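You operate a simulated robot arm through the tools that you are given. There is no shell and no other tool. Be economical: measure what you need, move in short steps, check, and stop when the job is done.

Carry out the task below with a simulated robot arm. There is one attempt and no reset: what you move stays moved.

TASK
Put things in order on the long arm of the desk. At the end: the green new shampoo bottle is in the grey caddy; the clear blue-capped tumbler stands where the green new shampoo bottle stood; the jar (marked "NUTS") from the long arm of the desk stands where the purple can (marked "COLA") stood; the purple can from the long arm of the desk stands on top of the green box; whatever was shut is shut again. Leave all else as you found it, and nothing knocked over.
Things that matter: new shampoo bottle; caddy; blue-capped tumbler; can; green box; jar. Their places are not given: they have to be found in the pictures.

It is judged by the outcome, as a careful person would: the job done as asked, and still so three seconds after it is handed in. It fails if anything else is knocked over, pushed out of place, dropped, spilled or broken.

THE ROBOT
A 7-joint arm with a two-finger parallel gripper, fixed in place. Base frame: the origin is at the foot of the arm, x ahead of it, y to its left, z up; the work surface is at about z = 0. Lengths are in mm, angles in degrees, forces in N, time in s.
With the tool pointing down near the work surface it reaches from about 240 to 620 mm from the base axis. Its first joint turns from -66.0 to 66.0 degrees. Payload 2.6 kg.
Tool frame: the origin (TCP) lies between the finger pads and is the grasp point; the fingertips stand 30 mm ahead of it; z points along the fingers, y is the line along which they close. The gripper opens to 94 mm. The fingers are 28 mm wide and 10 mm thick; the gripper's body (50 by 96 mm) begins 55 mm behind the TCP.
Orientation is that of the tool frame in the base frame, as a unit quaternion [x, y, z, w]. With the fingers straight down and closing along the base's y, the tool's x points along the base's -x, its y along +y and its z along -z.

THE INTERFACE
- The arm moves only by the tool servo_tool. Its argument "moves" is a list of rows, each a list of 7 numbers: the shift along the tool's x, y, z in mm, then the turn, a rotation vector about the tool's x, y, z in degrees, then the gripper command, from -1 (fully open) to 1 (shut), values between in proportion. In form: [[tx, ty, tz, wx, wy, wz, grip], ...]. A call has 1 to 10 rows; each row shifts and turns the commanded pose from where the row before left it, along the tool's axes as they then stand. A row lasts 0.2 s, in which the tool goes at most 50 mm and 8.6 degrees; a call with a longer step from one row to the next is refused whole, and so is a gripper value outside its range. A pose out of reach is approached as far as the arm can. The call stops where the force on the tool passes 40 N (or 10 N more than at its start, if that is more) or the arm is blocked; 0.2 s more then pass. The fingers move at their own pace (about 72 mm/s each) and stop on an object; they squeeze with about 43 N. The grip force told is the motor's: it shows also when the fingers shut on nothing. Time passes only in rows, and 0.2 s behind the last, so rows that do not move let the fingers close. It gives the time, the measured TCP pose, the force on the tool (base axes), the opening and the grip force at its end, in the units of the frame above (readings bear some noise).
- Cameras (640 x 400 px; columns grow to the right, rows downward): "scene" is fixed at [24.6, 425.2, 561]; the picture's right is [-0.86, -0.52, 0.00], its down [-0.31, 0.51, -0.80] and it looks along [0.41, -0.69, -0.60] (base axes); focal length 214 px, centre (320, 200). "wrist" rides on the gripper at [-37, 0, -58] in the tool frame; the picture's right is [0.00, -1.00, 0.00], its down [0.97, 0.00, -0.24] and it looks along [0.24, 0.00, 0.97] (tool axes); focal length 218 px, centre (320, 200).
- snapshot(camera): a new picture of that camera. No time passes.
- point_at(camera, pixels): for up to 12 pixels [column, row] of the newest picture of that camera ("zoom" is the newest enlarged one), the place [x, y, z] in the base frame of the surface seen there, good to about 2 mm. No time passes.
- enlarge(camera, box): a new picture of the part [left, top, right, bottom] of that camera's present view, enlarged. No time passes.
- sign_off(): hands the job in; it is judged then, once.

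Work in short steps. Measure before you move; look again where a grasp or a placing could have gone wrong, and mend it. You have 80 turns and 34 pictures in all, those below and enlarged ones among them. Open the gripper and draw the arm clear of the work before you hand the job in, unless the task says otherwise; then end with one line.

The tools are called after ">>>" by a JSON object that holds its "op" and its "data". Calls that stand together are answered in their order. servo_tool: Moves the arm, as the interface text tells. Its arguments: {"type":"object","properties":{"moves":{"type":"array","items":{"type":"array","items":{"type":"number"}}}},"required":["moves"]} The other tools are called the same way: snapshot (camera) takes a picture; point_at (camera, pixels) gives the place of the surface under pixels of a picture; enlarge (camera, box) takes an enlarged picture of a part of a camera's view; sign_off () hands the job in.

At the start:

```text
clock: 0.0
eef_pos: [358.1, -50.7, 368.6]
orientation: [0.0, 1.0, 0.0, 0.0]
wrist_force: [-0.7, 0.5, -0.2]
opening: 94.0
finger_force: 0.1
```

scene: 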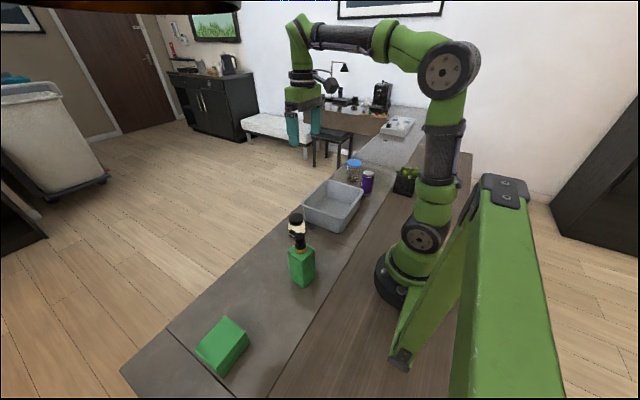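
wrist: 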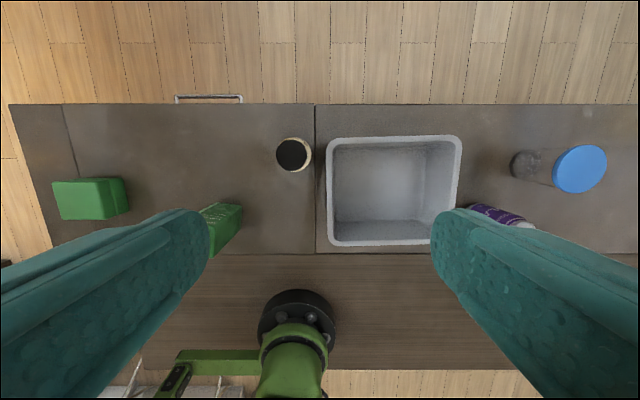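

The pictures show a green box, green bottle, jar with black lid, caddy, can and tumbler. I'll enlarge the main areas to identify them.

>>> {"op": "enlarge", "data": {"camera": "scene", "box": [180, 140, 440, 300]}}

>>> {"op": "point_at", "data": {"camera": "scene", "pixels": [[302, 255], [301, 270], [297, 217], [296, 230], [367, 176], [367, 186], [354, 162], [353, 175], [220, 340], [230, 328], [335, 205], [300, 240]]}}

>>> {"op": "point_at", "data": {"camera": "wrist", "pixels": [[293, 154], [580, 169], [520, 165], [72, 200], [118, 198], [222, 215], [395, 190], [333, 142], [458, 140], [332, 243], [490, 212], [210, 98]]}}

```text
2.46 times, centred on (310, 220) of scene
```

zoom: 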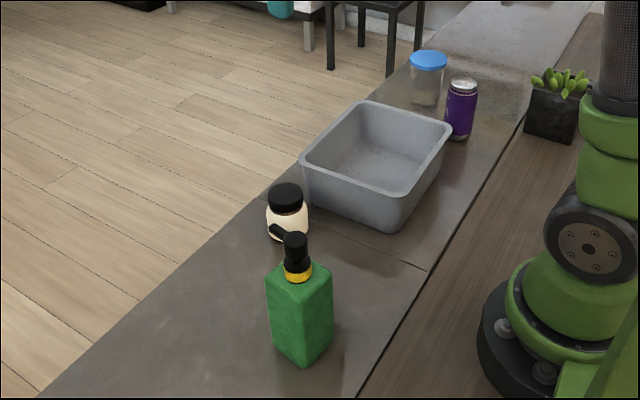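

```text
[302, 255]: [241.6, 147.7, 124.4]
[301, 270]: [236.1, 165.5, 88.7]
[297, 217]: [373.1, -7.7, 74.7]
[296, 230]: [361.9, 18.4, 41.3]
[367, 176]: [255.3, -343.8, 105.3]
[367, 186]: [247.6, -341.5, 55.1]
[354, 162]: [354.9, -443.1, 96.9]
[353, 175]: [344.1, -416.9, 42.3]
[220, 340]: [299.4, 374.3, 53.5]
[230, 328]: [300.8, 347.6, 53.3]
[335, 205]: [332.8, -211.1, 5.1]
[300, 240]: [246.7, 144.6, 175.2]
```

```text
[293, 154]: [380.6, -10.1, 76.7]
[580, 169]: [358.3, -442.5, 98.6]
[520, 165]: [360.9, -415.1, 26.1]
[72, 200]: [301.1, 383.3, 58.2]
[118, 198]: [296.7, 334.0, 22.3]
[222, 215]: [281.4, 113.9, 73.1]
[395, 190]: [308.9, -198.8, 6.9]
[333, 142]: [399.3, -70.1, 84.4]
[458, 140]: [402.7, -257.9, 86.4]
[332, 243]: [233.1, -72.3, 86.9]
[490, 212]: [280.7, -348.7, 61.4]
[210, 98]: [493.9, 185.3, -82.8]
```

Bottle with a pump at about (250,140), jar at (380,-10), can at (255,-345), tumbler at (357,-440), box at (300,370). I'll look closer at the bottle and box from the scene camera.

>>> {"op": "enlarge", "data": {"camera": "scene", "box": [260, 200, 340, 300]}}

>>> {"op": "enlarge", "data": {"camera": "wrist", "box": [0, 80, 320, 280]}}

```text
4.00 times, centred on (300, 250) of scene
```

zoom: 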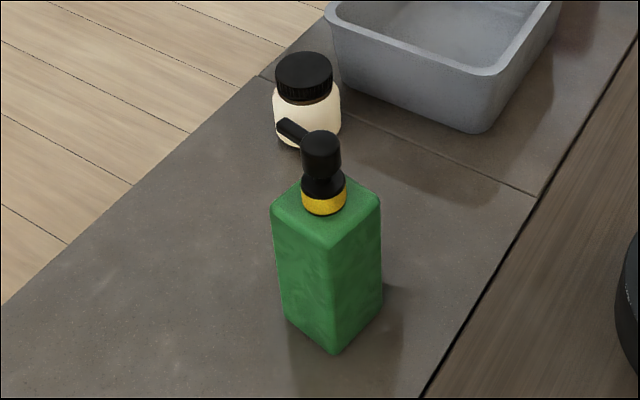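

```text
2.00 times, centred on (160, 180) of wrist
```

zoom: 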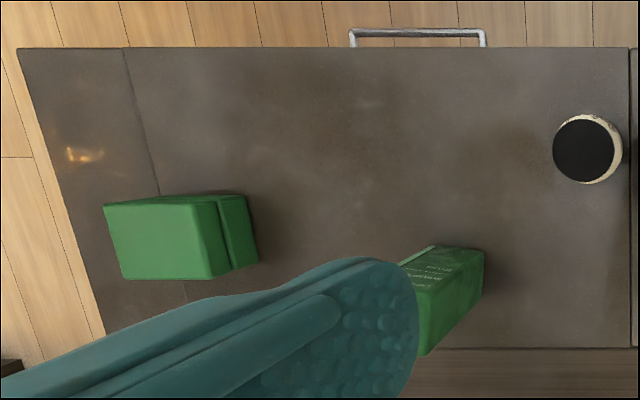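

Getting the bottle corners, pump top and nozzle tip from scene pixels.

>>> {"op": "point_at", "data": {"camera": "scene", "pixels": [[289, 253], [303, 260], [314, 250], [300, 234], [291.5, 232], [304, 286], [292.5, 277], [314.5, 271], [295, 252], [309, 251], [301, 248], [302, 225]]}}

>>> {"op": "point_at", "data": {"camera": "wrist", "pixels": [[53, 183], [105, 181], [61, 218], [116, 215], [127, 180], [127, 208], [240, 205], [241, 222], [220, 203], [70, 158], [318, 104], [312, 250]]}}

```text
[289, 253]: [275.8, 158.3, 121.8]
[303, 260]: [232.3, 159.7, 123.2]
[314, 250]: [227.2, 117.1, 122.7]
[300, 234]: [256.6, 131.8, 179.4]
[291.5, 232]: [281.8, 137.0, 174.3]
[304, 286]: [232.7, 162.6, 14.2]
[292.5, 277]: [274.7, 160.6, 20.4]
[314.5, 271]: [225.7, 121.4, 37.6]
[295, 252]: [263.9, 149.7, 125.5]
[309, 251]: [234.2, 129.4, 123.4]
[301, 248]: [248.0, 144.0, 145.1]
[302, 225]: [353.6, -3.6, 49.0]
```

```text
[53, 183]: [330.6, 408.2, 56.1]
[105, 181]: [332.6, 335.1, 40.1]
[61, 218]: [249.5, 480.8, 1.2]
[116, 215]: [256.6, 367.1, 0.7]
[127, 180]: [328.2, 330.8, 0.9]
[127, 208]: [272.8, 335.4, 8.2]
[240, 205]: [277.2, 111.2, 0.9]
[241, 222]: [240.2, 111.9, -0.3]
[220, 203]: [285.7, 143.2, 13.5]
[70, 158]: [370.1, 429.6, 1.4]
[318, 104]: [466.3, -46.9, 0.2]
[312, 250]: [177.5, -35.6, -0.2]
```

The bottle is centred at about (252,138), turned about −4.5°. Its body top is at z≈124, the pump top at ≈180, and the nozzle points +x. I'll move above it with the fingers closing along y.

>>> {"op": "servo_tool", "data": {"moves": [[18, 32, 0, 0, 0, 0, -1], [18, 32, 10, 0, 0, 0, -1], [18, 32, 20, 0, 0, 0, -1], [18, 31, 20, 0, 0, 0, -1], [17, 31, 19, 0, 0, 0, -1], [17, 31, 0, 0, 0, 0, -1], [0, 0, 0, 0, 0, 4.5, -1], [0, 0, 0, 0, 0, 0, -1]]}}

>>> {"op": "snapshot", "data": {"camera": "wrist"}}

```text
clock: 1.8
eef_pos: [251.0, 139.2, 299.2]
orientation: [0.04, 0.999, 0.0, 0.0]
wrist_force: [0.5, 1.0, -1.0]
opening: 94.0
finger_force: 0.0
```

```text
28 pictures are left
```

wrist: 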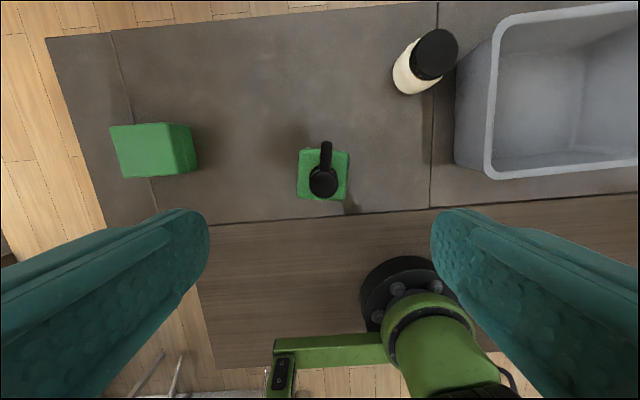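

The bottle still looks turned about 3° in the picture. I'll measure its corners.

>>> {"op": "point_at", "data": {"camera": "wrist", "pixels": [[302, 151], [346, 154], [300, 195], [344, 198], [325, 183], [326, 145], [115, 128], [160, 127], [122, 174], [180, 171], [435, 52], [140, 150]]}}

```text
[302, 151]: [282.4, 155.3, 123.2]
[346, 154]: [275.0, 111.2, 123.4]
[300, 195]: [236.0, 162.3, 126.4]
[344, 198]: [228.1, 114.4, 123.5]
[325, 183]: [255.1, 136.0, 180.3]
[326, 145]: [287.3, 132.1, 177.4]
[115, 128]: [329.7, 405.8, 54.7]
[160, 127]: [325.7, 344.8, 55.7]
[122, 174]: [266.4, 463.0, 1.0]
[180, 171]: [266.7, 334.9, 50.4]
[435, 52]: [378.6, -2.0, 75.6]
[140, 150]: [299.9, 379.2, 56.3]
```

Bottle centre (255.4,135.8), yaw about −8.5°. I'll correct for that and descend to TCP z≈160 first.

>>> {"op": "servo_tool", "data": {"moves": [[-4.6, -3, 0, 0, 0, 4, -1], [0, 0, 45, 0, 0, 0, -1], [0, 0, 45, 0, 0, 0, -1], [0, 0, 45, 0, 0, 0, -1], [0, 0, 20, 0, 0, 0, -1], [0, 0, 14, 0, 0, 0, -1], [0, 0, 0, 0, 0, 0, -1]]}}

```text
clock: 3.4
eef_pos: [256.8, 133.9, 130.2]
orientation: [0.074, 0.997, 0.0, 0.0]
wrist_force: [0.2, -0.7, -0.1]
opening: 94.0
finger_force: 0.0
```

No contact so far. I'll go down 2 mm more and close.

>>> {"op": "servo_tool", "data": {"moves": [[1, 1.7, 2, 0, 0, 0, -1], [0, 0, 0, 0, 0, 0, 0], [0, 0, 0, 0, 0, 0, 1], [0, 0, 0, 0, 0, 0, 1], [0, 0, 0, 0, 0, 0, 1], [0, 0, -15, 0, 0, 0, 1], [0, 0, -30, 0, 0, 0, 1], [0, 0, 0, 0, 0, 0, 1]]}}

>>> {"op": "snapshot", "data": {"camera": "scene"}}

```text
clock: 4.5
eef_pos: [256.1, 135.1, 130.7]
orientation: [0.075, 0.997, 0.0, 0.002]
wrist_force: [-2.3, -2.1, 5.6]
opening: 54.5
finger_force: 42.9
stopped in row 5: the force on the tool passed its limit (the readings are from after the stop); the commanded pose is now the measured one
```

```text
27 pictures are left
```

scene: 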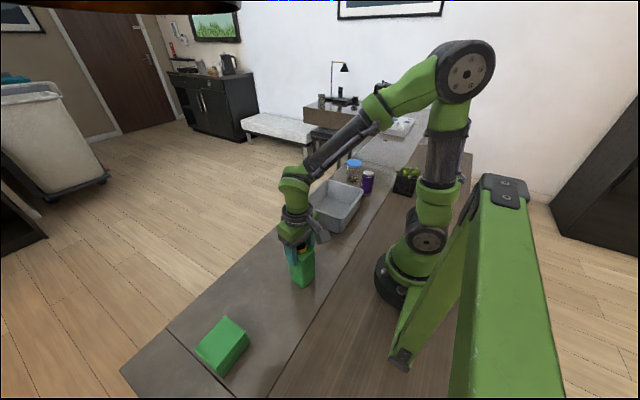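

The bottle is gripped at opening 54.5. The stop came from a brief force as the fingers closed, so I'll lift now.

>>> {"op": "servo_tool", "data": {"moves": [[0, 0, 0, 0, 0, 0, 1], [0, 0, -15, 0, 0, 0, 1], [0, 0, -30, 0, 0, 0, 1], [0, 0, -40, 0, 0, 0, 1], [0, 0, -40, 0, 0, 0, 1], [0, 0, 0, 0, 0, 0, 1]]}}

>>> {"op": "enlarge", "data": {"camera": "scene", "box": [200, 130, 400, 330]}}

```text
clock: 6.0
eef_pos: [256.8, 135.2, 254.4]
orientation: [0.074, 0.997, 0.0, 0.002]
wrist_force: [-1.1, -0.4, -3.5]
opening: 54.6
finger_force: 42.8
```

```text
2.00 times, centred on (300, 230) of scene
```

zoom: 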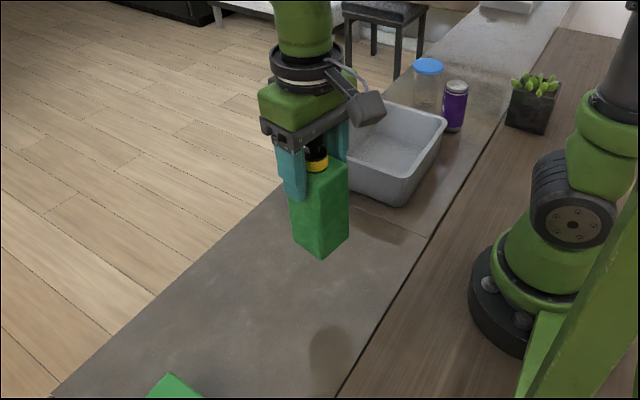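

The bottle is hanging upright. I'll carry it to above the caddy centre (318,−165).

>>> {"op": "servo_tool", "data": {"moves": [[-13.1, -36, 0, 0, 0, 0, 1], [-13.1, -36, 0, 0, 0, 0, 1], [-13.1, -36, 0, 0, 0, 0, 1], [-13.1, -36, 0, 0, 0, 0, 1], [-13.1, -36, 0, 0, 0, 0, 1], [-13.1, -36, 0, 0, 0, 0, 1], [-13.1, -36, 0, 0, 0, 0, 1], [-13.1, -36, 0, 0, 0, 0, 1], [0, 0, 0, 0, 0, -8.5, 1], [0, 0, 0, 0, 0, 0, 1]]}}

>>> {"op": "snapshot", "data": {"camera": "wrist"}}

```text
clock: 8.2
eef_pos: [316.8, -165.9, 254.0]
orientation: [0.001, 1.0, 0.0, 0.001]
wrist_force: [0.4, 0.4, -2.9]
opening: 54.6
finger_force: 42.8
```

```text
25 pictures are left
```

wrist: 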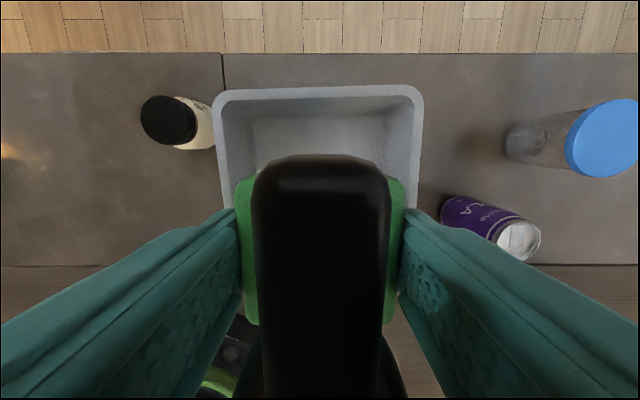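

The bottle is over the caddy. I'll lower it, slowing down near the floor.

>>> {"op": "servo_tool", "data": {"moves": [[0, 0, 40, 0, 0, 0, 1], [0, 0, 40, 0, 0, 0, 1], [0, 0, 25, 0, 0, 0, 1], [0, 0, 6, 0, 0, 0, 1], [0, 0, 3, 0, 0, 0, 1], [0, 0, 2, 0, 0, 0, 1], [0, 0, 0, 0, 0, 0, 1]]}}

```text
clock: 9.8
eef_pos: [317.5, -164.5, 138.8]
orientation: [0.001, 1.0, 0.0, 0.001]
wrist_force: [0.0, 0.0, -3.4]
opening: 54.7
finger_force: 42.7
```

>>> {"op": "servo_tool", "data": {"moves": [[0, 0, 1.5, 0, 0, 0, 1], [0, 0, 1, 0, 0, 0, 1], [0, 0, 1, 0, 0, 0, 1], [0, 0, 0, 0, 0, 0, 1]]}}

```text
clock: 10.8
eef_pos: [316.4, -164.4, 137.0]
orientation: [0.002, 1.0, 0.0, 0.002]
wrist_force: [-3.9, 1.7, 7.9]
opening: 54.6
finger_force: 43.1
```

The force reading went to +8 N, so the bottle is on the caddy floor. I'll release and rise.

>>> {"op": "servo_tool", "data": {"moves": [[0, 0, 0, 0, 0, 0, 0.1], [0, 0, 0, 0, 0, 0, -0.3], [0, 0, 0, 0, 0, 0, -1], [0, 0, 0, 0, 0, 0, -1], [0, 0, -20, 0, 0, 0, -1], [0, 0, -45, 0, 0, 0, -1], [0, 0, -50, 0, 0, 0, -1], [0, 0, -20, 0, 0, 0, -1], [0, 0, 0, 0, 0, 0, -1]]}}

>>> {"op": "snapshot", "data": {"camera": "wrist"}}

```text
clock: 12.8
eef_pos: [316.4, -163.2, 270.9]
orientation: [0.001, 1.0, 0.0, 0.0]
wrist_force: [1.4, -0.9, -0.6]
opening: 94.2
finger_force: 0.0
```

```text
24 pictures are left
```

wrist: 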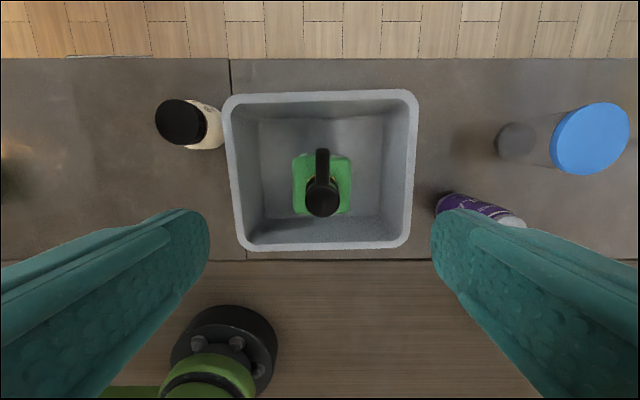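

The bottle stands in the caddy. Next I'll move above the tumbler and measure it.

>>> {"op": "servo_tool", "data": {"moves": [[-6, -40, 0, 0, 0, 0, -1], [-6, -40, 0, 0, 0, 0, -1], [-6, -40, 0, 0, 0, 0, -1], [-6, -40, 0, 0, 0, 0, -1], [-6, -40, 0, 0, 0, 0, -1], [-6, -40, 0, 0, 0, 0, -1], [-4, -37, 0, 0, 0, 0, -1], [0, 0, 0, 0, 0, 0, -1]]}}

>>> {"op": "snapshot", "data": {"camera": "wrist"}}

```text
clock: 14.6
eef_pos: [357.1, -443.2, 271.7]
orientation: [0.0, 1.0, 0.0, 0.001]
wrist_force: [0.1, -0.3, -0.8]
opening: 94.1
finger_force: 0.1
```

```text
23 pictures are left
```

wrist: 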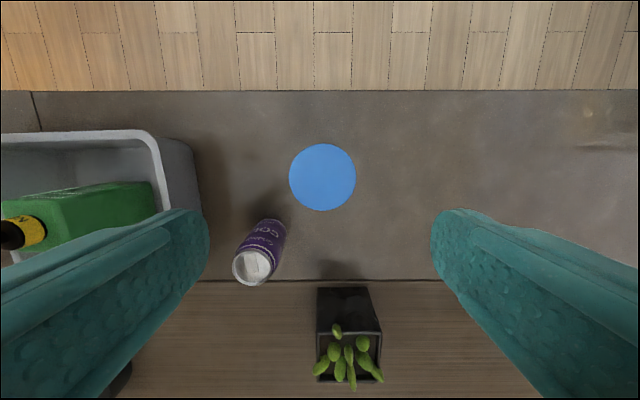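

>>> {"op": "point_at", "data": {"camera": "wrist", "pixels": [[322, 177], [292, 177], [353, 177], [322, 147], [322, 207], [254, 265], [237, 265], [270, 268], [254, 280], [267, 230], [335, 330], [270, 222]]}}

>>> {"op": "enlarge", "data": {"camera": "scene", "box": [310, 130, 430, 210]}}

```text
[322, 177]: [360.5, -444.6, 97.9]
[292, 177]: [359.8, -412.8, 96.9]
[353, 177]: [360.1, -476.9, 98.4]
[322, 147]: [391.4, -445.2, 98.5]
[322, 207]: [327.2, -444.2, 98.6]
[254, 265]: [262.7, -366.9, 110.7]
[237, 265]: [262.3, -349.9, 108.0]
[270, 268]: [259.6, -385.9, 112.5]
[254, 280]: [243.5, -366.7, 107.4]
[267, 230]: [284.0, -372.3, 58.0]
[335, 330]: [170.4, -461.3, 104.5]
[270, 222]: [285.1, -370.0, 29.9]
```

```text
5.00 times, centred on (370, 170) of scene
```

zoom: 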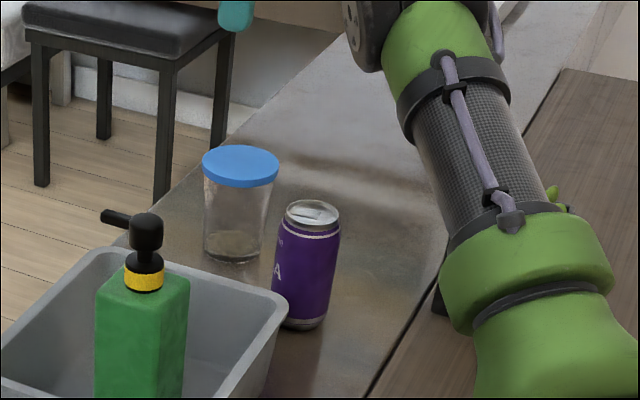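

Tumbler: centre (360.5,−444.8), lid Ø≈66, top z 98. The can is at about (262,−368). I'll descend on the tumbler to TCP z≈72.

>>> {"op": "servo_tool", "data": {"moves": [[-3, -1.6, 20, 0, 0, 0, -1], [0, 0, 45, 0, 0, 0, -1], [0, 0, 45, 0, 0, 0, -1], [0, 0, 30, 0, 0, 0, -1], [0, 0, 30, 0, 0, 0, -1], [0, 0, 29, 0, 0, 0, -1], [0, 0, 0, 0, 0, 0, -1]]}}

```text
clock: 16.1
eef_pos: [362.4, -443.1, 72.0]
orientation: [0.001, 1.0, 0.0, 0.003]
wrist_force: [-0.3, 0.6, 0.7]
opening: 93.7
finger_force: 0.0
```

Now I'll close gently.

>>> {"op": "servo_tool", "data": {"moves": [[1, -1, 0, 0, 0, 0, -0.2], [0, 0, 0, 0, 0, 0, 0.3], [0, 0, 0, 0, 0, 0, 0.6], [0, 0, 0, 0, 0, 0, 1], [0, 0, 0, 0, 0, 0, 1]]}}

```text
clock: 17.4
eef_pos: [360.5, -444.9, 72.7]
orientation: [0.0, 1.0, 0.001, 0.001]
wrist_force: [0.5, 0.0, 1.0]
opening: 67.2
finger_force: 43.1
```

>>> {"op": "servo_tool", "data": {"moves": [[0, 0, -5, 0, 0, 0, 1], [0, 0, -10, 0, 0, 0, 1], [0, 0, -15, 0, 0, 0, 1], [0, 0, 0, 0, 0, 0, 1]]}}

>>> {"op": "enlarge", "data": {"camera": "scene", "box": [310, 120, 430, 210]}}

```text
clock: 18.4
eef_pos: [358.3, -444.7, 101.7]
orientation: [0.0, 1.0, 0.0, 0.0]
wrist_force: [0.8, -1.1, -2.1]
opening: 67.3
finger_force: 42.9
```

```text
4.44 times, centred on (370, 165) of scene
```

zoom: 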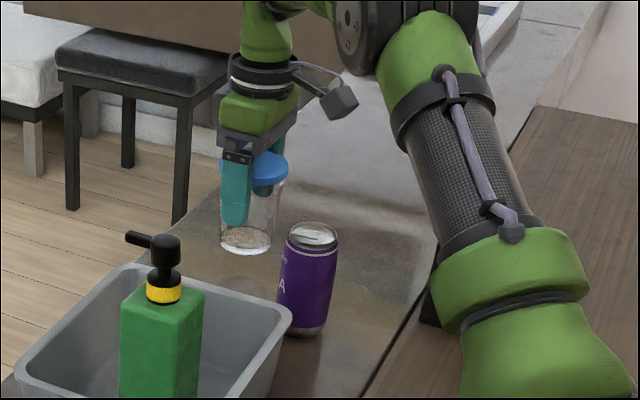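

The tumbler lifted whole. I'll raise it to z≈290 to clear the pump.

>>> {"op": "servo_tool", "data": {"moves": [[0, 0, -30, 0, 0, 0, 1], [0, 0, -40, 0, 0, 0, 1], [0, 0, -40, 0, 0, 0, 1], [0, 0, -40, 0, 0, 0, 1], [0, 0, -38, 0, 0, 0, 1], [4, 30, 0, 0, 0, 0, 1], [7, 40, 0, 0, 0, 0, 1], [7, 40, 0, 0, 0, 0, 1], [7, 40, 0, 0, 0, 0, 1], [7, 40, 0, 0, 0, 0, 1]]}}

>>> {"op": "servo_tool", "data": {"moves": [[8, 40, 0, 0, 0, 0, 1], [8, 40, 0, 0, 0, 0, 1], [8, 40, 0, 0, 0, 0, 1], [8, 40, 0, 0, 0, 0, 1], [8, 40, 0, 0, 0, 0, 1], [8, 40, 0, 0, 0, 0, 1], [8, 40, 0, 0, 0, 0, 1], [8, 40, 0, 0, 0, 0, 1], [4, 30, 0, 0, 0, 0, 1], [0, 0, 0, 0, 0, 0, 1]]}}

```text
clock: 20.6
eef_pos: [325.1, -240.6, 283.2]
orientation: [0.001, 1.0, 0.001, 0.0]
wrist_force: [-0.4, 0.3, -1.7]
opening: 67.3
finger_force: 43.4
out of reach, approached as far as the arm can: row 5
```

```text
clock: 22.8
eef_pos: [257.4, 108.6, 282.6]
orientation: [0.002, 1.0, 0.0, 0.001]
wrist_force: [-1.0, 0.1, -1.7]
opening: 67.4
finger_force: 43.3
```

Now I'll align over the bottle's old spot (255.4,135.8) and lower.

>>> {"op": "servo_tool", "data": {"moves": [[2, 27, 0, 0, 0, 0, 1], [0, 0, 40, 0, 0, 0, 1], [0, 0, 45, 0, 0, 0, 1], [0, 0, 45, 0, 0, 0, 1], [0, 0, 40, 0, 0, 0, 1], [0, 0, 25, 0, 0, 0, 1], [0, 0, 8, 0, 0, 0, 1], [0, 0, 0, 0, 0, 0, 1]]}}

```text
clock: 24.6
eef_pos: [258.7, 133.5, 80.1]
orientation: [0.001, 1.0, -0.001, 0.001]
wrist_force: [0.3, 0.5, -2.9]
opening: 67.4
finger_force: 43.3
```

>>> {"op": "servo_tool", "data": {"moves": [[2, 2, 3, 0, 0, 0, 1], [0, 0, 2, 0, 0, 0, 1], [0, 0, 1.5, 0, 0, 0, 1], [0, 0, 1, 0, 0, 0, 1], [0, 0, 0, 0, 0, 0, 1]]}}

```text
clock: 25.8
eef_pos: [255.9, 135.4, 71.3]
orientation: [0.001, 1.0, 0.0, 0.001]
wrist_force: [0.1, 1.2, -2.4]
opening: 67.4
finger_force: 42.8
```

The weight is still hanging, so I'll lower in 1 mm steps.

>>> {"op": "servo_tool", "data": {"moves": [[0, 0, 1, 0, 0, 0, 1], [0, 0, 0, 0, 0, 0, 1], [0, 0, 0, 0, 0, 0, 1]]}}

```text
clock: 26.6
eef_pos: [256.5, 135.3, 71.7]
orientation: [0.001, 1.0, 0.0, 0.001]
wrist_force: [-0.8, 0.5, -1.9]
opening: 67.3
finger_force: 42.8
```

>>> {"op": "servo_tool", "data": {"moves": [[0, 0, 1, 0, 0, 0, 1], [0, 0, 0, 0, 0, 0, 1], [0, 0, 0, 0, 0, 0, 1]]}}

```text
clock: 27.4
eef_pos: [256.1, 135.5, 71.6]
orientation: [0.001, 1.0, 0.0, 0.001]
wrist_force: [-4.4, -3.5, 21.7]
opening: 67.6
finger_force: 43.0
```

Contact at +21 N. I'll back off 0.5 mm, release, and rise.

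>>> {"op": "servo_tool", "data": {"moves": [[0, 0, -0.6, 0, 0, 0, 1], [0, 0, 0, 0, 0, 0, 0], [0, 0, 0, 0, 0, 0, -0.6], [0, 0, 0, 0, 0, 0, -1], [0, 0, 0, 0, 0, 0, -1], [0, 0, -30, 0, 0, 0, -1], [0, 0, -45, 0, 0, 0, -1], [0, 0, -50, 0, 0, 0, -1], [0, 0, -50, 0, 0, 0, -1], [0, 0, -25, 0, 0, 0, -1]]}}

>>> {"op": "snapshot", "data": {"camera": "wrist"}}

```text
clock: 29.6
eef_pos: [255.8, 136.1, 272.5]
orientation: [0.001, 1.0, -0.001, 0.001]
wrist_force: [0.2, 0.3, -0.4]
opening: 93.8
finger_force: 0.1
```

```text
20 pictures are left
```

wrist: 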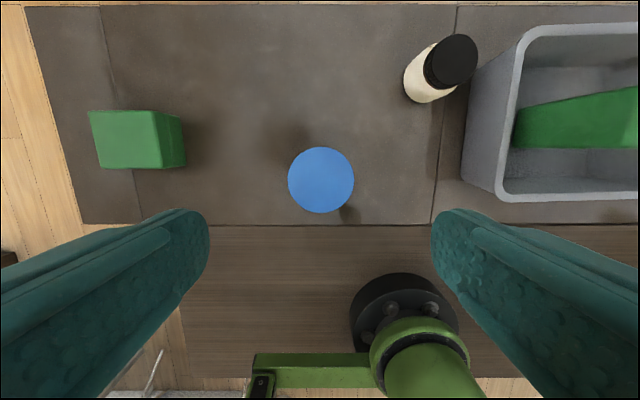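

The tumbler stands at the bottle's spot. From this picture I'll measure the box top and the jar, plus a tumbler check.

>>> {"op": "point_at", "data": {"camera": "wrist", "pixels": [[93, 114], [149, 113], [101, 165], [155, 164], [125, 138], [181, 120], [321, 180], [450, 62], [427, 60], [475, 62], [450, 38], [450, 84]]}}

>>> {"op": "enlarge", "data": {"camera": "wrist", "box": [70, 90, 230, 190]}}

```text
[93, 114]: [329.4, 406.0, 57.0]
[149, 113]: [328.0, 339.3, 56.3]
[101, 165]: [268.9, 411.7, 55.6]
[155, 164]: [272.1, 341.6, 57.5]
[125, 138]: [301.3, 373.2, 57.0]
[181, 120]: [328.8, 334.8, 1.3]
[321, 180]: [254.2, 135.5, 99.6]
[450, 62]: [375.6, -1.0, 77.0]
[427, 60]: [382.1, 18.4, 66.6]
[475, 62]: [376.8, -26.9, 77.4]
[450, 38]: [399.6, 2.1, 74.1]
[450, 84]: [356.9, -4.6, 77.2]
```

```text
4.00 times, centred on (150, 140) of wrist
```

zoom: 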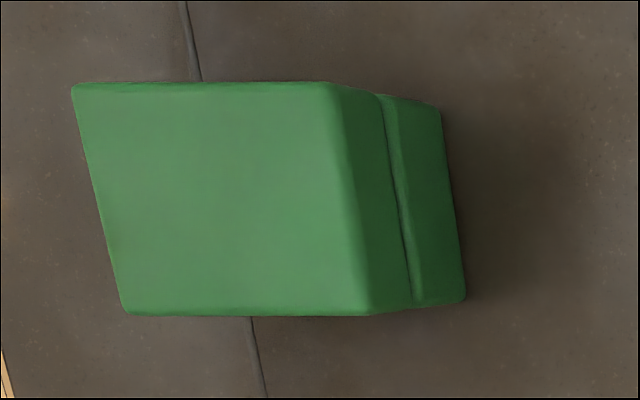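

Box top centre is (300,374), z 57. Next I'll go above the can at about (262,−368).

>>> {"op": "servo_tool", "data": {"moves": [[-6, -45, 0, 0, 0, 0, -1], [-6, -45, 0, 0, 0, 0, -1], [-6, -45, 0, 0, 0, 0, -1], [-6, -45, 0, 0, 0, 0, -1], [-6, -45, 0, 0, 0, 0, -1], [0, -45, 0, 0, 0, 0, -1], [0, -45, 0, 0, 0, 0, -1], [6, -45, 0, 0, 0, 0, -1], [6, -45, 0, 0, 0, 0, -1], [6, -45, 0, 0, 0, 0, -1]]}}

>>> {"op": "servo_tool", "data": {"moves": [[6, -45, 0, 0, 0, 0, -1], [0, -9, 0, 0, 0, 0, -1], [0, 0, 0, 0, 0, 0, -1]]}}

>>> {"op": "snapshot", "data": {"camera": "wrist"}}

```text
clock: 31.8
eef_pos: [263.2, -312.1, 274.3]
orientation: [0.0, 1.0, 0.0, 0.0]
wrist_force: [1.2, 0.1, -1.0]
opening: 94.0
finger_force: 0.0
```

```text
clock: 32.5
eef_pos: [260.2, -368.0, 272.2]
orientation: [0.001, 1.0, 0.0, 0.001]
wrist_force: [1.1, 0.2, -0.4]
opening: 94.2
finger_force: 0.0
```

```text
18 pictures are left
```

wrist: 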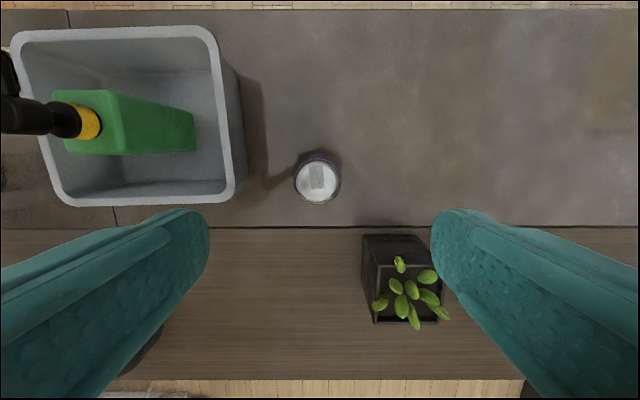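

>>> {"op": "point_at", "data": {"camera": "wrist", "pixels": [[317, 183], [298, 182], [337, 182], [317, 164], [317, 201], [317, 153], [296, 172], [340, 172], [240, 170], [370, 238], [322, 203], [430, 240]]}}

>>> {"op": "enlarge", "data": {"camera": "wrist", "box": [277, 140, 357, 220]}}

```text
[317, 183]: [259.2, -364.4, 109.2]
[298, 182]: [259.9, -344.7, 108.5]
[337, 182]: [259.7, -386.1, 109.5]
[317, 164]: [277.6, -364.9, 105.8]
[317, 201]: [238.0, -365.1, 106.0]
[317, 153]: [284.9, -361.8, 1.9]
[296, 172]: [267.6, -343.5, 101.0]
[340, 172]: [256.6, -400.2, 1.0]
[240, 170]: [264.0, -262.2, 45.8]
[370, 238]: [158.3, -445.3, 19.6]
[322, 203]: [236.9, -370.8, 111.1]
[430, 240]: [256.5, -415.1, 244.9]
```

```text
5.00 times, centred on (317, 180) of wrist
```

zoom: 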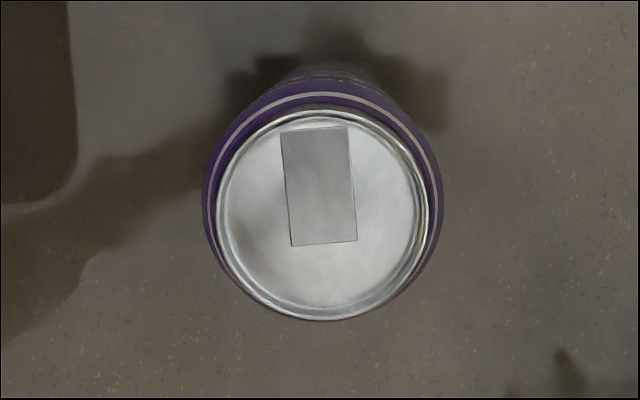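

Can centre (259,−365.3), top z≈111. I'll descend to TCP z 70 and close.

>>> {"op": "servo_tool", "data": {"moves": [[1.3, 2.8, 30, 0, 0, 0, -1], [0, 0, 45, 0, 0, 0, -1], [0, 0, 45, 0, 0, 0, -1], [0, 0, 40, 0, 0, 0, -1], [0, 0, 30, 0, 0, 0, -1], [0, 0, 12, 0, 0, 0, -1], [0, 0, 0, 0, 0, 0, -1]]}}

>>> {"op": "servo_tool", "data": {"moves": [[0, 0, 0, 0, 0, 0, -0.2], [0, 0, 0, 0, 0, 0, 0.2], [0, 0, 0, 0, 0, 0, 0.5], [0, 0, 0, 0, 0, 0, 1], [0, 0, 0, 0, 0, 0, 1]]}}

```text
clock: 34.1
eef_pos: [259.8, -365.5, 71.1]
orientation: [0.0, 1.0, 0.001, 0.002]
wrist_force: [-0.3, -0.2, -0.2]
opening: 93.9
finger_force: 0.1
```

```text
clock: 35.4
eef_pos: [259.7, -366.0, 69.3]
orientation: [0.001, 1.0, 0.0, 0.001]
wrist_force: [0.5, 0.1, -0.8]
opening: 52.1
finger_force: 43.0
```

The can is gripped at opening 52. I'll lift it and carry it toward the green box.

>>> {"op": "servo_tool", "data": {"moves": [[0, 0, -10, 0, 0, 0, 1], [0, 0, -30, 0, 0, 0, 1], [0, 0, -45, 0, 0, 0, 1], [0, 0, -45, 0, 0, 0, 1], [0, 0, -45, 0, 0, 0, 1], [0, 0, -30, 0, 0, 0, 1], [-2, 30, 0, 0, 0, 0, 1], [-3, 45, 0, 0, 0, 0, 1], [-3, 45, 0, 0, 0, 0, 1], [-3, 45, 0, 0, 0, 0, 1]]}}

>>> {"op": "servo_tool", "data": {"moves": [[-3, 45, 0, 0, 0, 0, 1], [-3, 45, 0, 0, 0, 0, 1], [-3, 45, 0, 0, 0, 0, 1], [-3, 45, 0, 0, 0, 0, 1], [-3, 45, 0, 0, 0, 0, 1], [-3, 45, 0, 0, 0, 0, 1], [-3, 45, 0, 0, 0, 0, 1], [-3, 45, 0, 0, 0, 0, 1], [-3, 45, 0, 0, 0, 0, 1], [-3, 45, 0, 0, 0, 0, 1]]}}

>>> {"op": "servo_tool", "data": {"moves": [[0, 45, 0, 0, 0, 0, 1], [0, 45, 0, 0, 0, 0, 1], [0, 30, 0, 0, 0, 0, 1], [0, 0, 0, 0, 0, 0, 1]]}}

```text
clock: 37.5
eef_pos: [271.8, -198.1, 274.6]
orientation: [0.002, 1.0, 0.0, 0.0]
wrist_force: [-0.5, 0.2, -1.3]
opening: 52.6
finger_force: 43.7
```

```text
clock: 39.8
eef_pos: [300.8, 250.5, 272.2]
orientation: [0.002, 1.0, 0.0, 0.0]
wrist_force: [-0.3, 0.0, -2.6]
opening: 52.6
finger_force: 42.9
```

```text
clock: 40.8
eef_pos: [303.1, 370.7, 274.3]
orientation: [0.001, 1.0, 0.0, 0.001]
wrist_force: [-0.3, -0.3, -1.9]
opening: 52.5
finger_force: 42.9
```

>>> {"op": "servo_tool", "data": {"moves": [[1.5, 3, 20, 0, 0, 0, 1], [0, 0, 40, 0, 0, 0, 1], [0, 0, 40, 0, 0, 0, 1], [0, 0, 30, 0, 0, 0, 1], [0, 0, 8, 0, 0, 0, 1], [0, 0, 4, 0, 0, 0, 1], [0, 0, 0, 0, 0, 0, 1]]}}

>>> {"op": "enlarge", "data": {"camera": "scene", "box": [160, 240, 320, 400]}}

```text
clock: 42.4
eef_pos: [301.2, 371.0, 133.7]
orientation: [0.001, 1.0, 0.0, 0.0]
wrist_force: [0.0, 0.1, -3.1]
opening: 52.6
finger_force: 43.0
```

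```text
2.50 times, centred on (240, 320) of scene
```

zoom: 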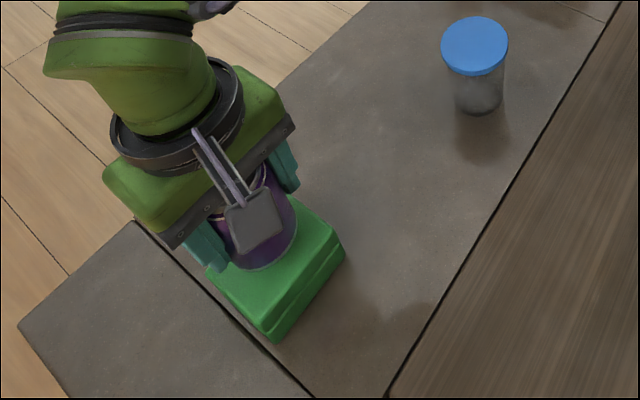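

>>> {"op": "servo_tool", "data": {"moves": [[0, 2, 2, 0, 0, 0, 1], [0, 0, 1.5, 0, 0, 0, 1], [0, 0, 1, 0, 0, 0, 1], [0, 0, 0, 0, 0, 0, 1], [0, 0, 0, 0, 0, 0, 1]]}}

```text
clock: 43.5
eef_pos: [300.7, 373.7, 128.2]
orientation: [0.001, 1.0, 0.0, 0.001]
wrist_force: [0.0, -0.1, -1.9]
opening: 52.8
finger_force: 43.5
```

>>> {"op": "servo_tool", "data": {"moves": [[0, 0, 1, 0, 0, 0, 1], [0, 0, 0, 0, 0, 0, 1], [0, 0, 0, 0, 0, 0, 1]]}}

```text
clock: 44.4
eef_pos: [300.4, 373.9, 127.0]
orientation: [0.002, 1.0, 0.0, 0.001]
wrist_force: [-0.9, 0.7, -2.8]
opening: 52.7
finger_force: 42.4
```

>>> {"op": "servo_tool", "data": {"moves": [[0, 0, 1, 0, 0, 0, 1], [0, 0, 0, 0, 0, 0, 1], [0, 0, 0, 0, 0, 0, 1]]}}

```text
clock: 45.1
eef_pos: [301.2, 374.6, 125.9]
orientation: [0.0, 1.0, 0.0, 0.0]
wrist_force: [0.0, -0.2, -2.7]
opening: 52.7
finger_force: 43.3
```

>>> {"op": "servo_tool", "data": {"moves": [[0, 0, 0.8, 0, 0, 0, 1], [0, 0, 0, 0, 0, 0, 1], [0, 0, 0, 0, 0, 0, 1]]}}

```text
clock: 46.0
eef_pos: [301.4, 374.7, 125.0]
orientation: [0.001, 1.0, 0.0, 0.001]
wrist_force: [0.5, 0.3, -2.6]
opening: 52.6
finger_force: 43.4
```

>>> {"op": "servo_tool", "data": {"moves": [[0, 0, 0.8, 0, 0, 0, 1], [0, 0, 0, 0, 0, 0, 1], [0, 0, 0, 0, 0, 0, 1]]}}

```text
clock: 46.8
eef_pos: [301.1, 374.9, 124.8]
orientation: [0.001, 1.0, 0.0, 0.001]
wrist_force: [0.3, -1.9, 4.0]
opening: 52.8
finger_force: 43.2
```

Contact at +4 N. I'll release and rise.

>>> {"op": "servo_tool", "data": {"moves": [[0, 0, 0, 0, 0, 0, 0.2], [0, 0, 0, 0, 0, 0, -0.3], [0, 0, 0, 0, 0, 0, -0.9], [0, 0, 0, 0, 0, 0, -1], [0, 0, -20, 0, 0, 0, -1], [0, 0, -45, 0, 0, 0, -1], [0, 0, -45, 0, 0, 0, -1], [0, 0, -35, 0, 0, 0, -1], [0, 0, 0, 0, 0, 0, -1]]}}

>>> {"op": "snapshot", "data": {"camera": "wrist"}}

```text
clock: 48.8
eef_pos: [301.2, 375.7, 272.3]
orientation: [0.001, 1.0, 0.0, 0.001]
wrist_force: [0.3, -0.8, -0.2]
opening: 94.0
finger_force: 0.0
```

```text
15 pictures are left
```

wrist: 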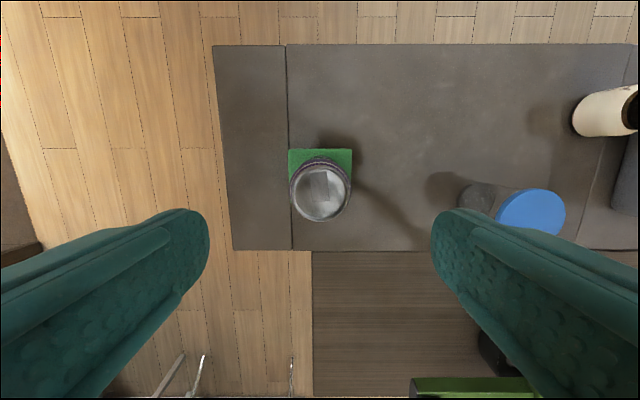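

The can stands on the box. Next I'll go over the jar at about (378,−2).

>>> {"op": "servo_tool", "data": {"moves": [[-8, -42, 0, 0, 0, 0, -1], [-8, -42, 0, 0, 0, 0, -1], [-9, -42, 0, 0, 0, 0, -1], [-9, -42, 0, 0, 0, 0, -1], [-9, -42, 0, 0, 0, 0, -1], [-9, -42, 0, 0, 0, 0, -1], [-9, -42, 0, 0, 0, 0, -1], [-8, -42, 0, 0, 0, 0, -1], [-7, -41, 0, 0, 0, 0, -1], [0, 0, 0, 0, 0, 0, -1]]}}

>>> {"op": "snapshot", "data": {"camera": "wrist"}}

```text
clock: 51.0
eef_pos: [376.7, -1.6, 268.7]
orientation: [0.001, 1.0, 0.0, 0.002]
wrist_force: [0.1, 0.5, -0.6]
opening: 94.1
finger_force: 0.1
```

```text
14 pictures are left
```

wrist: 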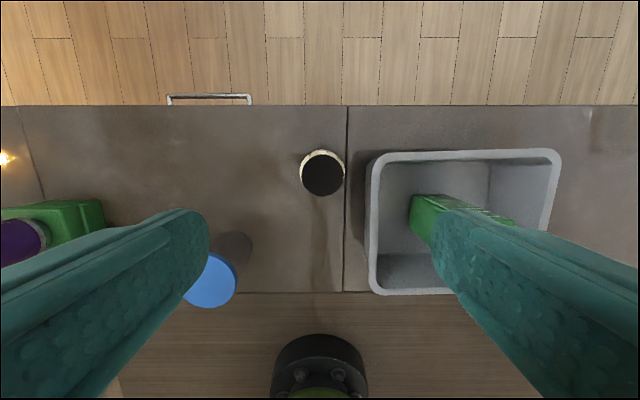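

>>> {"op": "point_at", "data": {"camera": "wrist", "pixels": [[322, 173], [303, 173], [342, 173], [322, 156], [322, 194], [322, 151], [301, 168], [345, 168], [367, 175], [373, 160], [378, 285], [230, 200]]}}

>>> {"op": "enlarge", "data": {"camera": "scene", "box": [265, 180, 365, 260]}}

```text
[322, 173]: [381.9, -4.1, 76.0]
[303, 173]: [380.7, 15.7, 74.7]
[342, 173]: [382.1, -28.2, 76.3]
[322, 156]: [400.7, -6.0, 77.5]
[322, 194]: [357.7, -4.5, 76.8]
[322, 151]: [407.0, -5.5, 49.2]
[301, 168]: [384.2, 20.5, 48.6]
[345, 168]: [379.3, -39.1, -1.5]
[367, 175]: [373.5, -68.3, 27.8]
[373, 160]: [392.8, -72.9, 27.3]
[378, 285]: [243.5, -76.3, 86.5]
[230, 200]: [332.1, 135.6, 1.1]
```

```text
5.00 times, centred on (315, 220) of scene
```

zoom: 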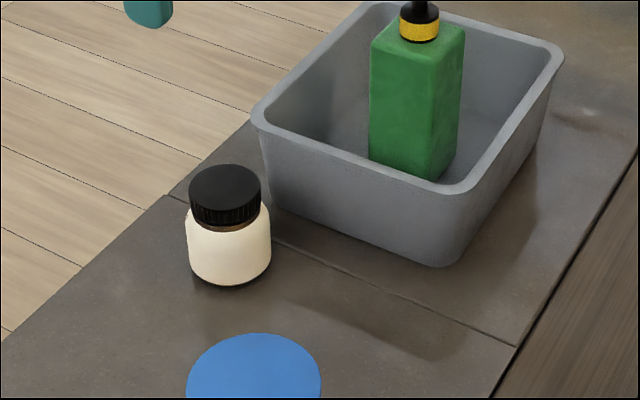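

Jar centre (380,−5.5), lid top z 77, body Ø≈52. The caddy rim is near y=−66, so I'll pre-open only to 72 mm and grip the body at TCP z≈38.

>>> {"op": "servo_tool", "data": {"moves": [[-2.8, -3.5, 30, 0, 0, 0, -0.53], [0, 0, 45, 0, 0, 0, -0.53], [0, 0, 40, 0, 0, 0, -0.53], [0, 0, 30, 0, 0, 0, -0.53], [0, 0, 0, 0, 0, 0, -0.53]]}}

>>> {"op": "snapshot", "data": {"camera": "wrist"}}

```text
clock: 52.1
eef_pos: [379.6, -5.9, 124.2]
orientation: [0.001, 1.0, 0.0, 0.001]
wrist_force: [0.1, 0.0, -0.2]
opening: 71.7
finger_force: 0.1
```

```text
12 pictures are left
```

wrist: 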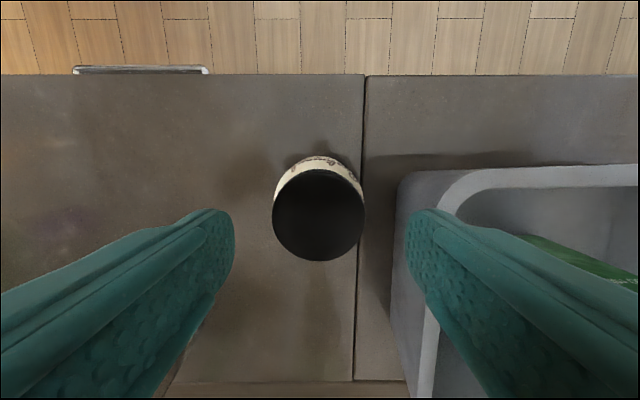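

>>> {"op": "point_at", "data": {"camera": "wrist", "pixels": [[420, 180], [450, 195], [437, 213], [442, 205], [432, 330], [275, 190], [362, 190], [410, 225]]}}

```text
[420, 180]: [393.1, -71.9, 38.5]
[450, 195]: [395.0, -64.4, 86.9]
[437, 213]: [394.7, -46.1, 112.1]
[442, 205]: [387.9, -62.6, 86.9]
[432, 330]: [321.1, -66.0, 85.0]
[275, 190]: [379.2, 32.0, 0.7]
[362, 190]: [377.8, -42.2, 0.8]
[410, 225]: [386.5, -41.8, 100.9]
```

The finger's outer face is at y≈−52 and the rim at −62, so there's about 10 mm of clearance. I'll descend and close.

>>> {"op": "servo_tool", "data": {"moves": [[0, 0.3, 30, 0, 0, 0, -0.53], [0, 0, 30, 0, 0, 0, -0.53], [0, 0, 15, 0, 0, 0, -0.53], [0, 0, 11, 0, 0, 0, -0.53], [0, 0, 0, 0, 0, 0, -0.53], [0, 0, 0, 0, 0, 0, -0.2], [0, 0, 0, 0, 0, 0, 0.1], [0, 0, 0, 0, 0, 0, 0.5], [0, 0, 0, 0, 0, 0, 1], [0, 0, 0, 0, 0, 0, 1]]}}

```text
clock: 54.4
eef_pos: [379.1, -5.5, 39.6]
orientation: [0.001, 1.0, 0.001, 0.001]
wrist_force: [0.3, 0.2, 0.1]
opening: 57.2
finger_force: 42.8
```

Gripped at 57 mm. I'll lift and carry it to the can's old spot (259,−365.3).

>>> {"op": "servo_tool", "data": {"moves": [[0, 0, -10, 0, 0, 0, 1], [0, 0, -30, 0, 0, 0, 1], [0, 0, -45, 0, 0, 0, 1], [0, 0, -45, 0, 0, 0, 1], [0, 0, -45, 0, 0, 0, 1], [0, 0, -45, 0, 0, 0, 1], [0, 0, -10, 0, 0, 0, 1], [0, 0, 0, 0, 0, 0, 1]]}}

>>> {"op": "servo_tool", "data": {"moves": [[13, -40, 0, 0, 0, 0, 1], [13, -40, 0, 0, 0, 0, 1], [13, -40, 0, 0, 0, 0, 1], [13, -40, 0, 0, 0, 0, 1], [13, -40, 0, 0, 0, 0, 1], [13, -40, 0, 0, 0, 0, 1], [13, -40, 0, 0, 0, 0, 1], [13, -40, 0, 0, 0, 0, 1], [13, -39, 0, 0, 0, 0, 1], [0, 0, 0, 0, 0, 0, 1]]}}

>>> {"op": "snapshot", "data": {"camera": "scene"}}

```text
clock: 56.1
eef_pos: [377.0, -6.8, 267.2]
orientation: [0.001, 1.0, -0.001, 0.0]
wrist_force: [0.0, -0.3, -1.7]
opening: 57.4
finger_force: 43.3
```

```text
clock: 58.4
eef_pos: [259.2, -364.2, 269.5]
orientation: [0.001, 1.0, 0.0, 0.002]
wrist_force: [0.4, 0.3, -2.0]
opening: 57.1
finger_force: 42.9
```

```text
11 pictures are left
```

scene: 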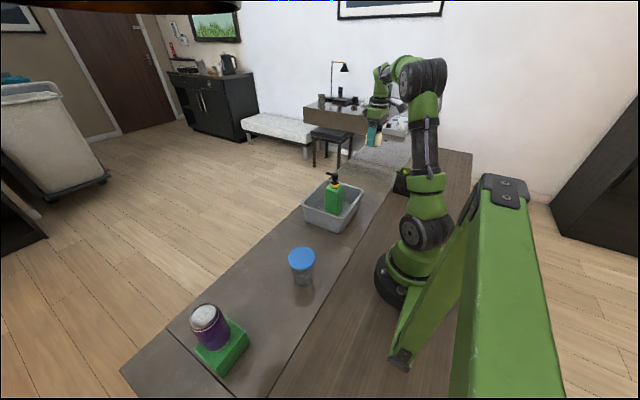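

Everything placed so far looks good. I'll lower the jar.

>>> {"op": "servo_tool", "data": {"moves": [[0, -0.5, 40, 0, 0, 0, 1], [0, 0, 45, 0, 0, 0, 1], [0, 0, 45, 0, 0, 0, 1], [0, 0, 45, 0, 0, 0, 1], [0, 0, 35, 0, 0, 0, 1], [0, 0, 12, 0, 0, 0, 1], [0, 0, 4, 0, 0, 0, 1], [0, 0, 2, 0, 0, 0, 1], [0, 0, 0, 0, 0, 0, 1]]}}

```text
clock: 60.4
eef_pos: [261.0, -364.0, 40.4]
orientation: [0.001, 1.0, 0.0, 0.001]
wrist_force: [-0.1, -0.2, -0.7]
opening: 57.1
finger_force: 42.4
```

>>> {"op": "servo_tool", "data": {"moves": [[1, -1, 1, 0, 0, 0, 1], [0, 0, 0, 0, 0, 0, 1], [0, 0, 0, 0, 0, 0, 1]]}}

```text
clock: 61.1
eef_pos: [259.7, -365.7, 38.3]
orientation: [0.001, 1.0, 0.0, 0.0]
wrist_force: [-0.3, -0.9, -1.8]
opening: 57.0
finger_force: 43.5
```

>>> {"op": "servo_tool", "data": {"moves": [[0, 0, 1, 0, 0, 0, 1], [0, 0, 0, 0, 0, 0, 1], [0, 0, 0, 0, 0, 0, 1]]}}

```text
clock: 62.0
eef_pos: [260.1, -366.9, 38.9]
orientation: [0.001, 1.0, 0.0, 0.002]
wrist_force: [-3.1, 4.8, 11.8]
opening: 57.2
finger_force: 43.1
```

Contact at +12 N. I'll release and rise.

>>> {"op": "servo_tool", "data": {"moves": [[0, 0, 0, 0, 0, 0, 0], [0, 0, 0, 0, 0, 0, -0.5], [0, 0, 0, 0, 0, 0, -1], [0, 0, 0, 0, 0, 0, -1], [0, 0, -20, 0, 0, 0, -1], [0, 0, -45, 0, 0, 0, -1], [0, 0, -50, 0, 0, 0, -1], [0, 0, -50, 0, 0, 0, -1], [0, 0, -50, 0, 0, 0, -1], [0, 0, 0, 0, 0, 0, -1]]}}

>>> {"op": "snapshot", "data": {"camera": "wrist"}}

```text
clock: 64.2
eef_pos: [259.2, -366.5, 254.3]
orientation: [0.001, 1.0, 0.0, 0.001]
wrist_force: [-0.3, 0.3, 0.5]
opening: 93.8
finger_force: 0.1
```

```text
10 pictures are left
```

wrist: 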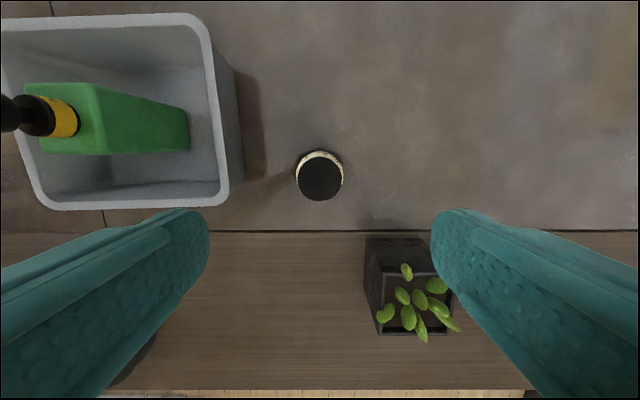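

The jar is in place. I'll draw the arm back to its start pose and check everything.

>>> {"op": "servo_tool", "data": {"moves": [[0, 0, -40, 0, 0, 0, -1], [-10, 30, -30, 0, 0, 0, -1], [-10, 30, -30, 0, 0, 0, -1], [-10, 40, -14, 0, 0, 0, -1], [-14, 42, 0, 0, 0, 0, -1], [-14, 42, 0, 0, 0, 0, -1], [-14, 42, 0, 0, 0, 0, -1], [-14, 42, 0, 0, 0, 0, -1], [-13, 42, 0, 0, 0, 0, -1], [0, 0, 0, 0, 0, 0, -1]]}}

>>> {"op": "snapshot", "data": {"camera": "wrist"}}

>>> {"op": "snapshot", "data": {"camera": "scene"}}

```text
clock: 66.3
eef_pos: [357.6, -55.3, 369.6]
orientation: [0.0, 1.0, 0.0, 0.001]
wrist_force: [-0.8, 0.0, -0.3]
opening: 93.9
finger_force: 0.1
```

```text
9 pictures are left
```

wrist: 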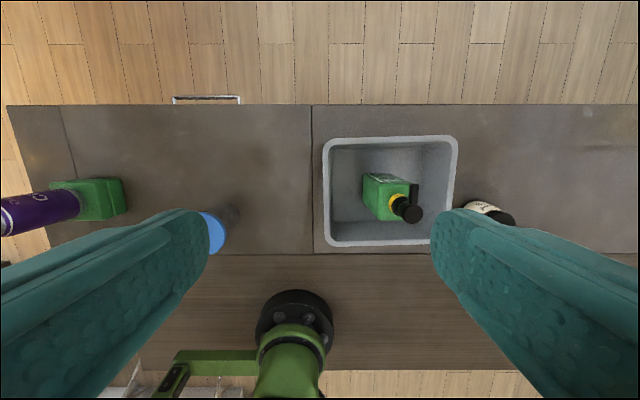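

```text
8 pictures are left
```

scene: 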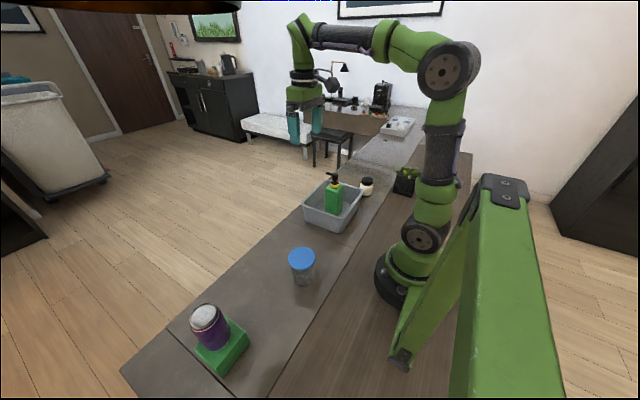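

Everything is in place and upright, and the arm is clear with the gripper open, so I'm handing in.

>>> {"op": "sign_off", "data": {}}

```text
The job is handed in.
```

The job is done and handed in: the green shampoo bottle stands in the caddy, the tumbler stands where the bottle was, the can stands on the green box and the jar stands where the can was; nothing was knocked over, and nothing had to be opened.
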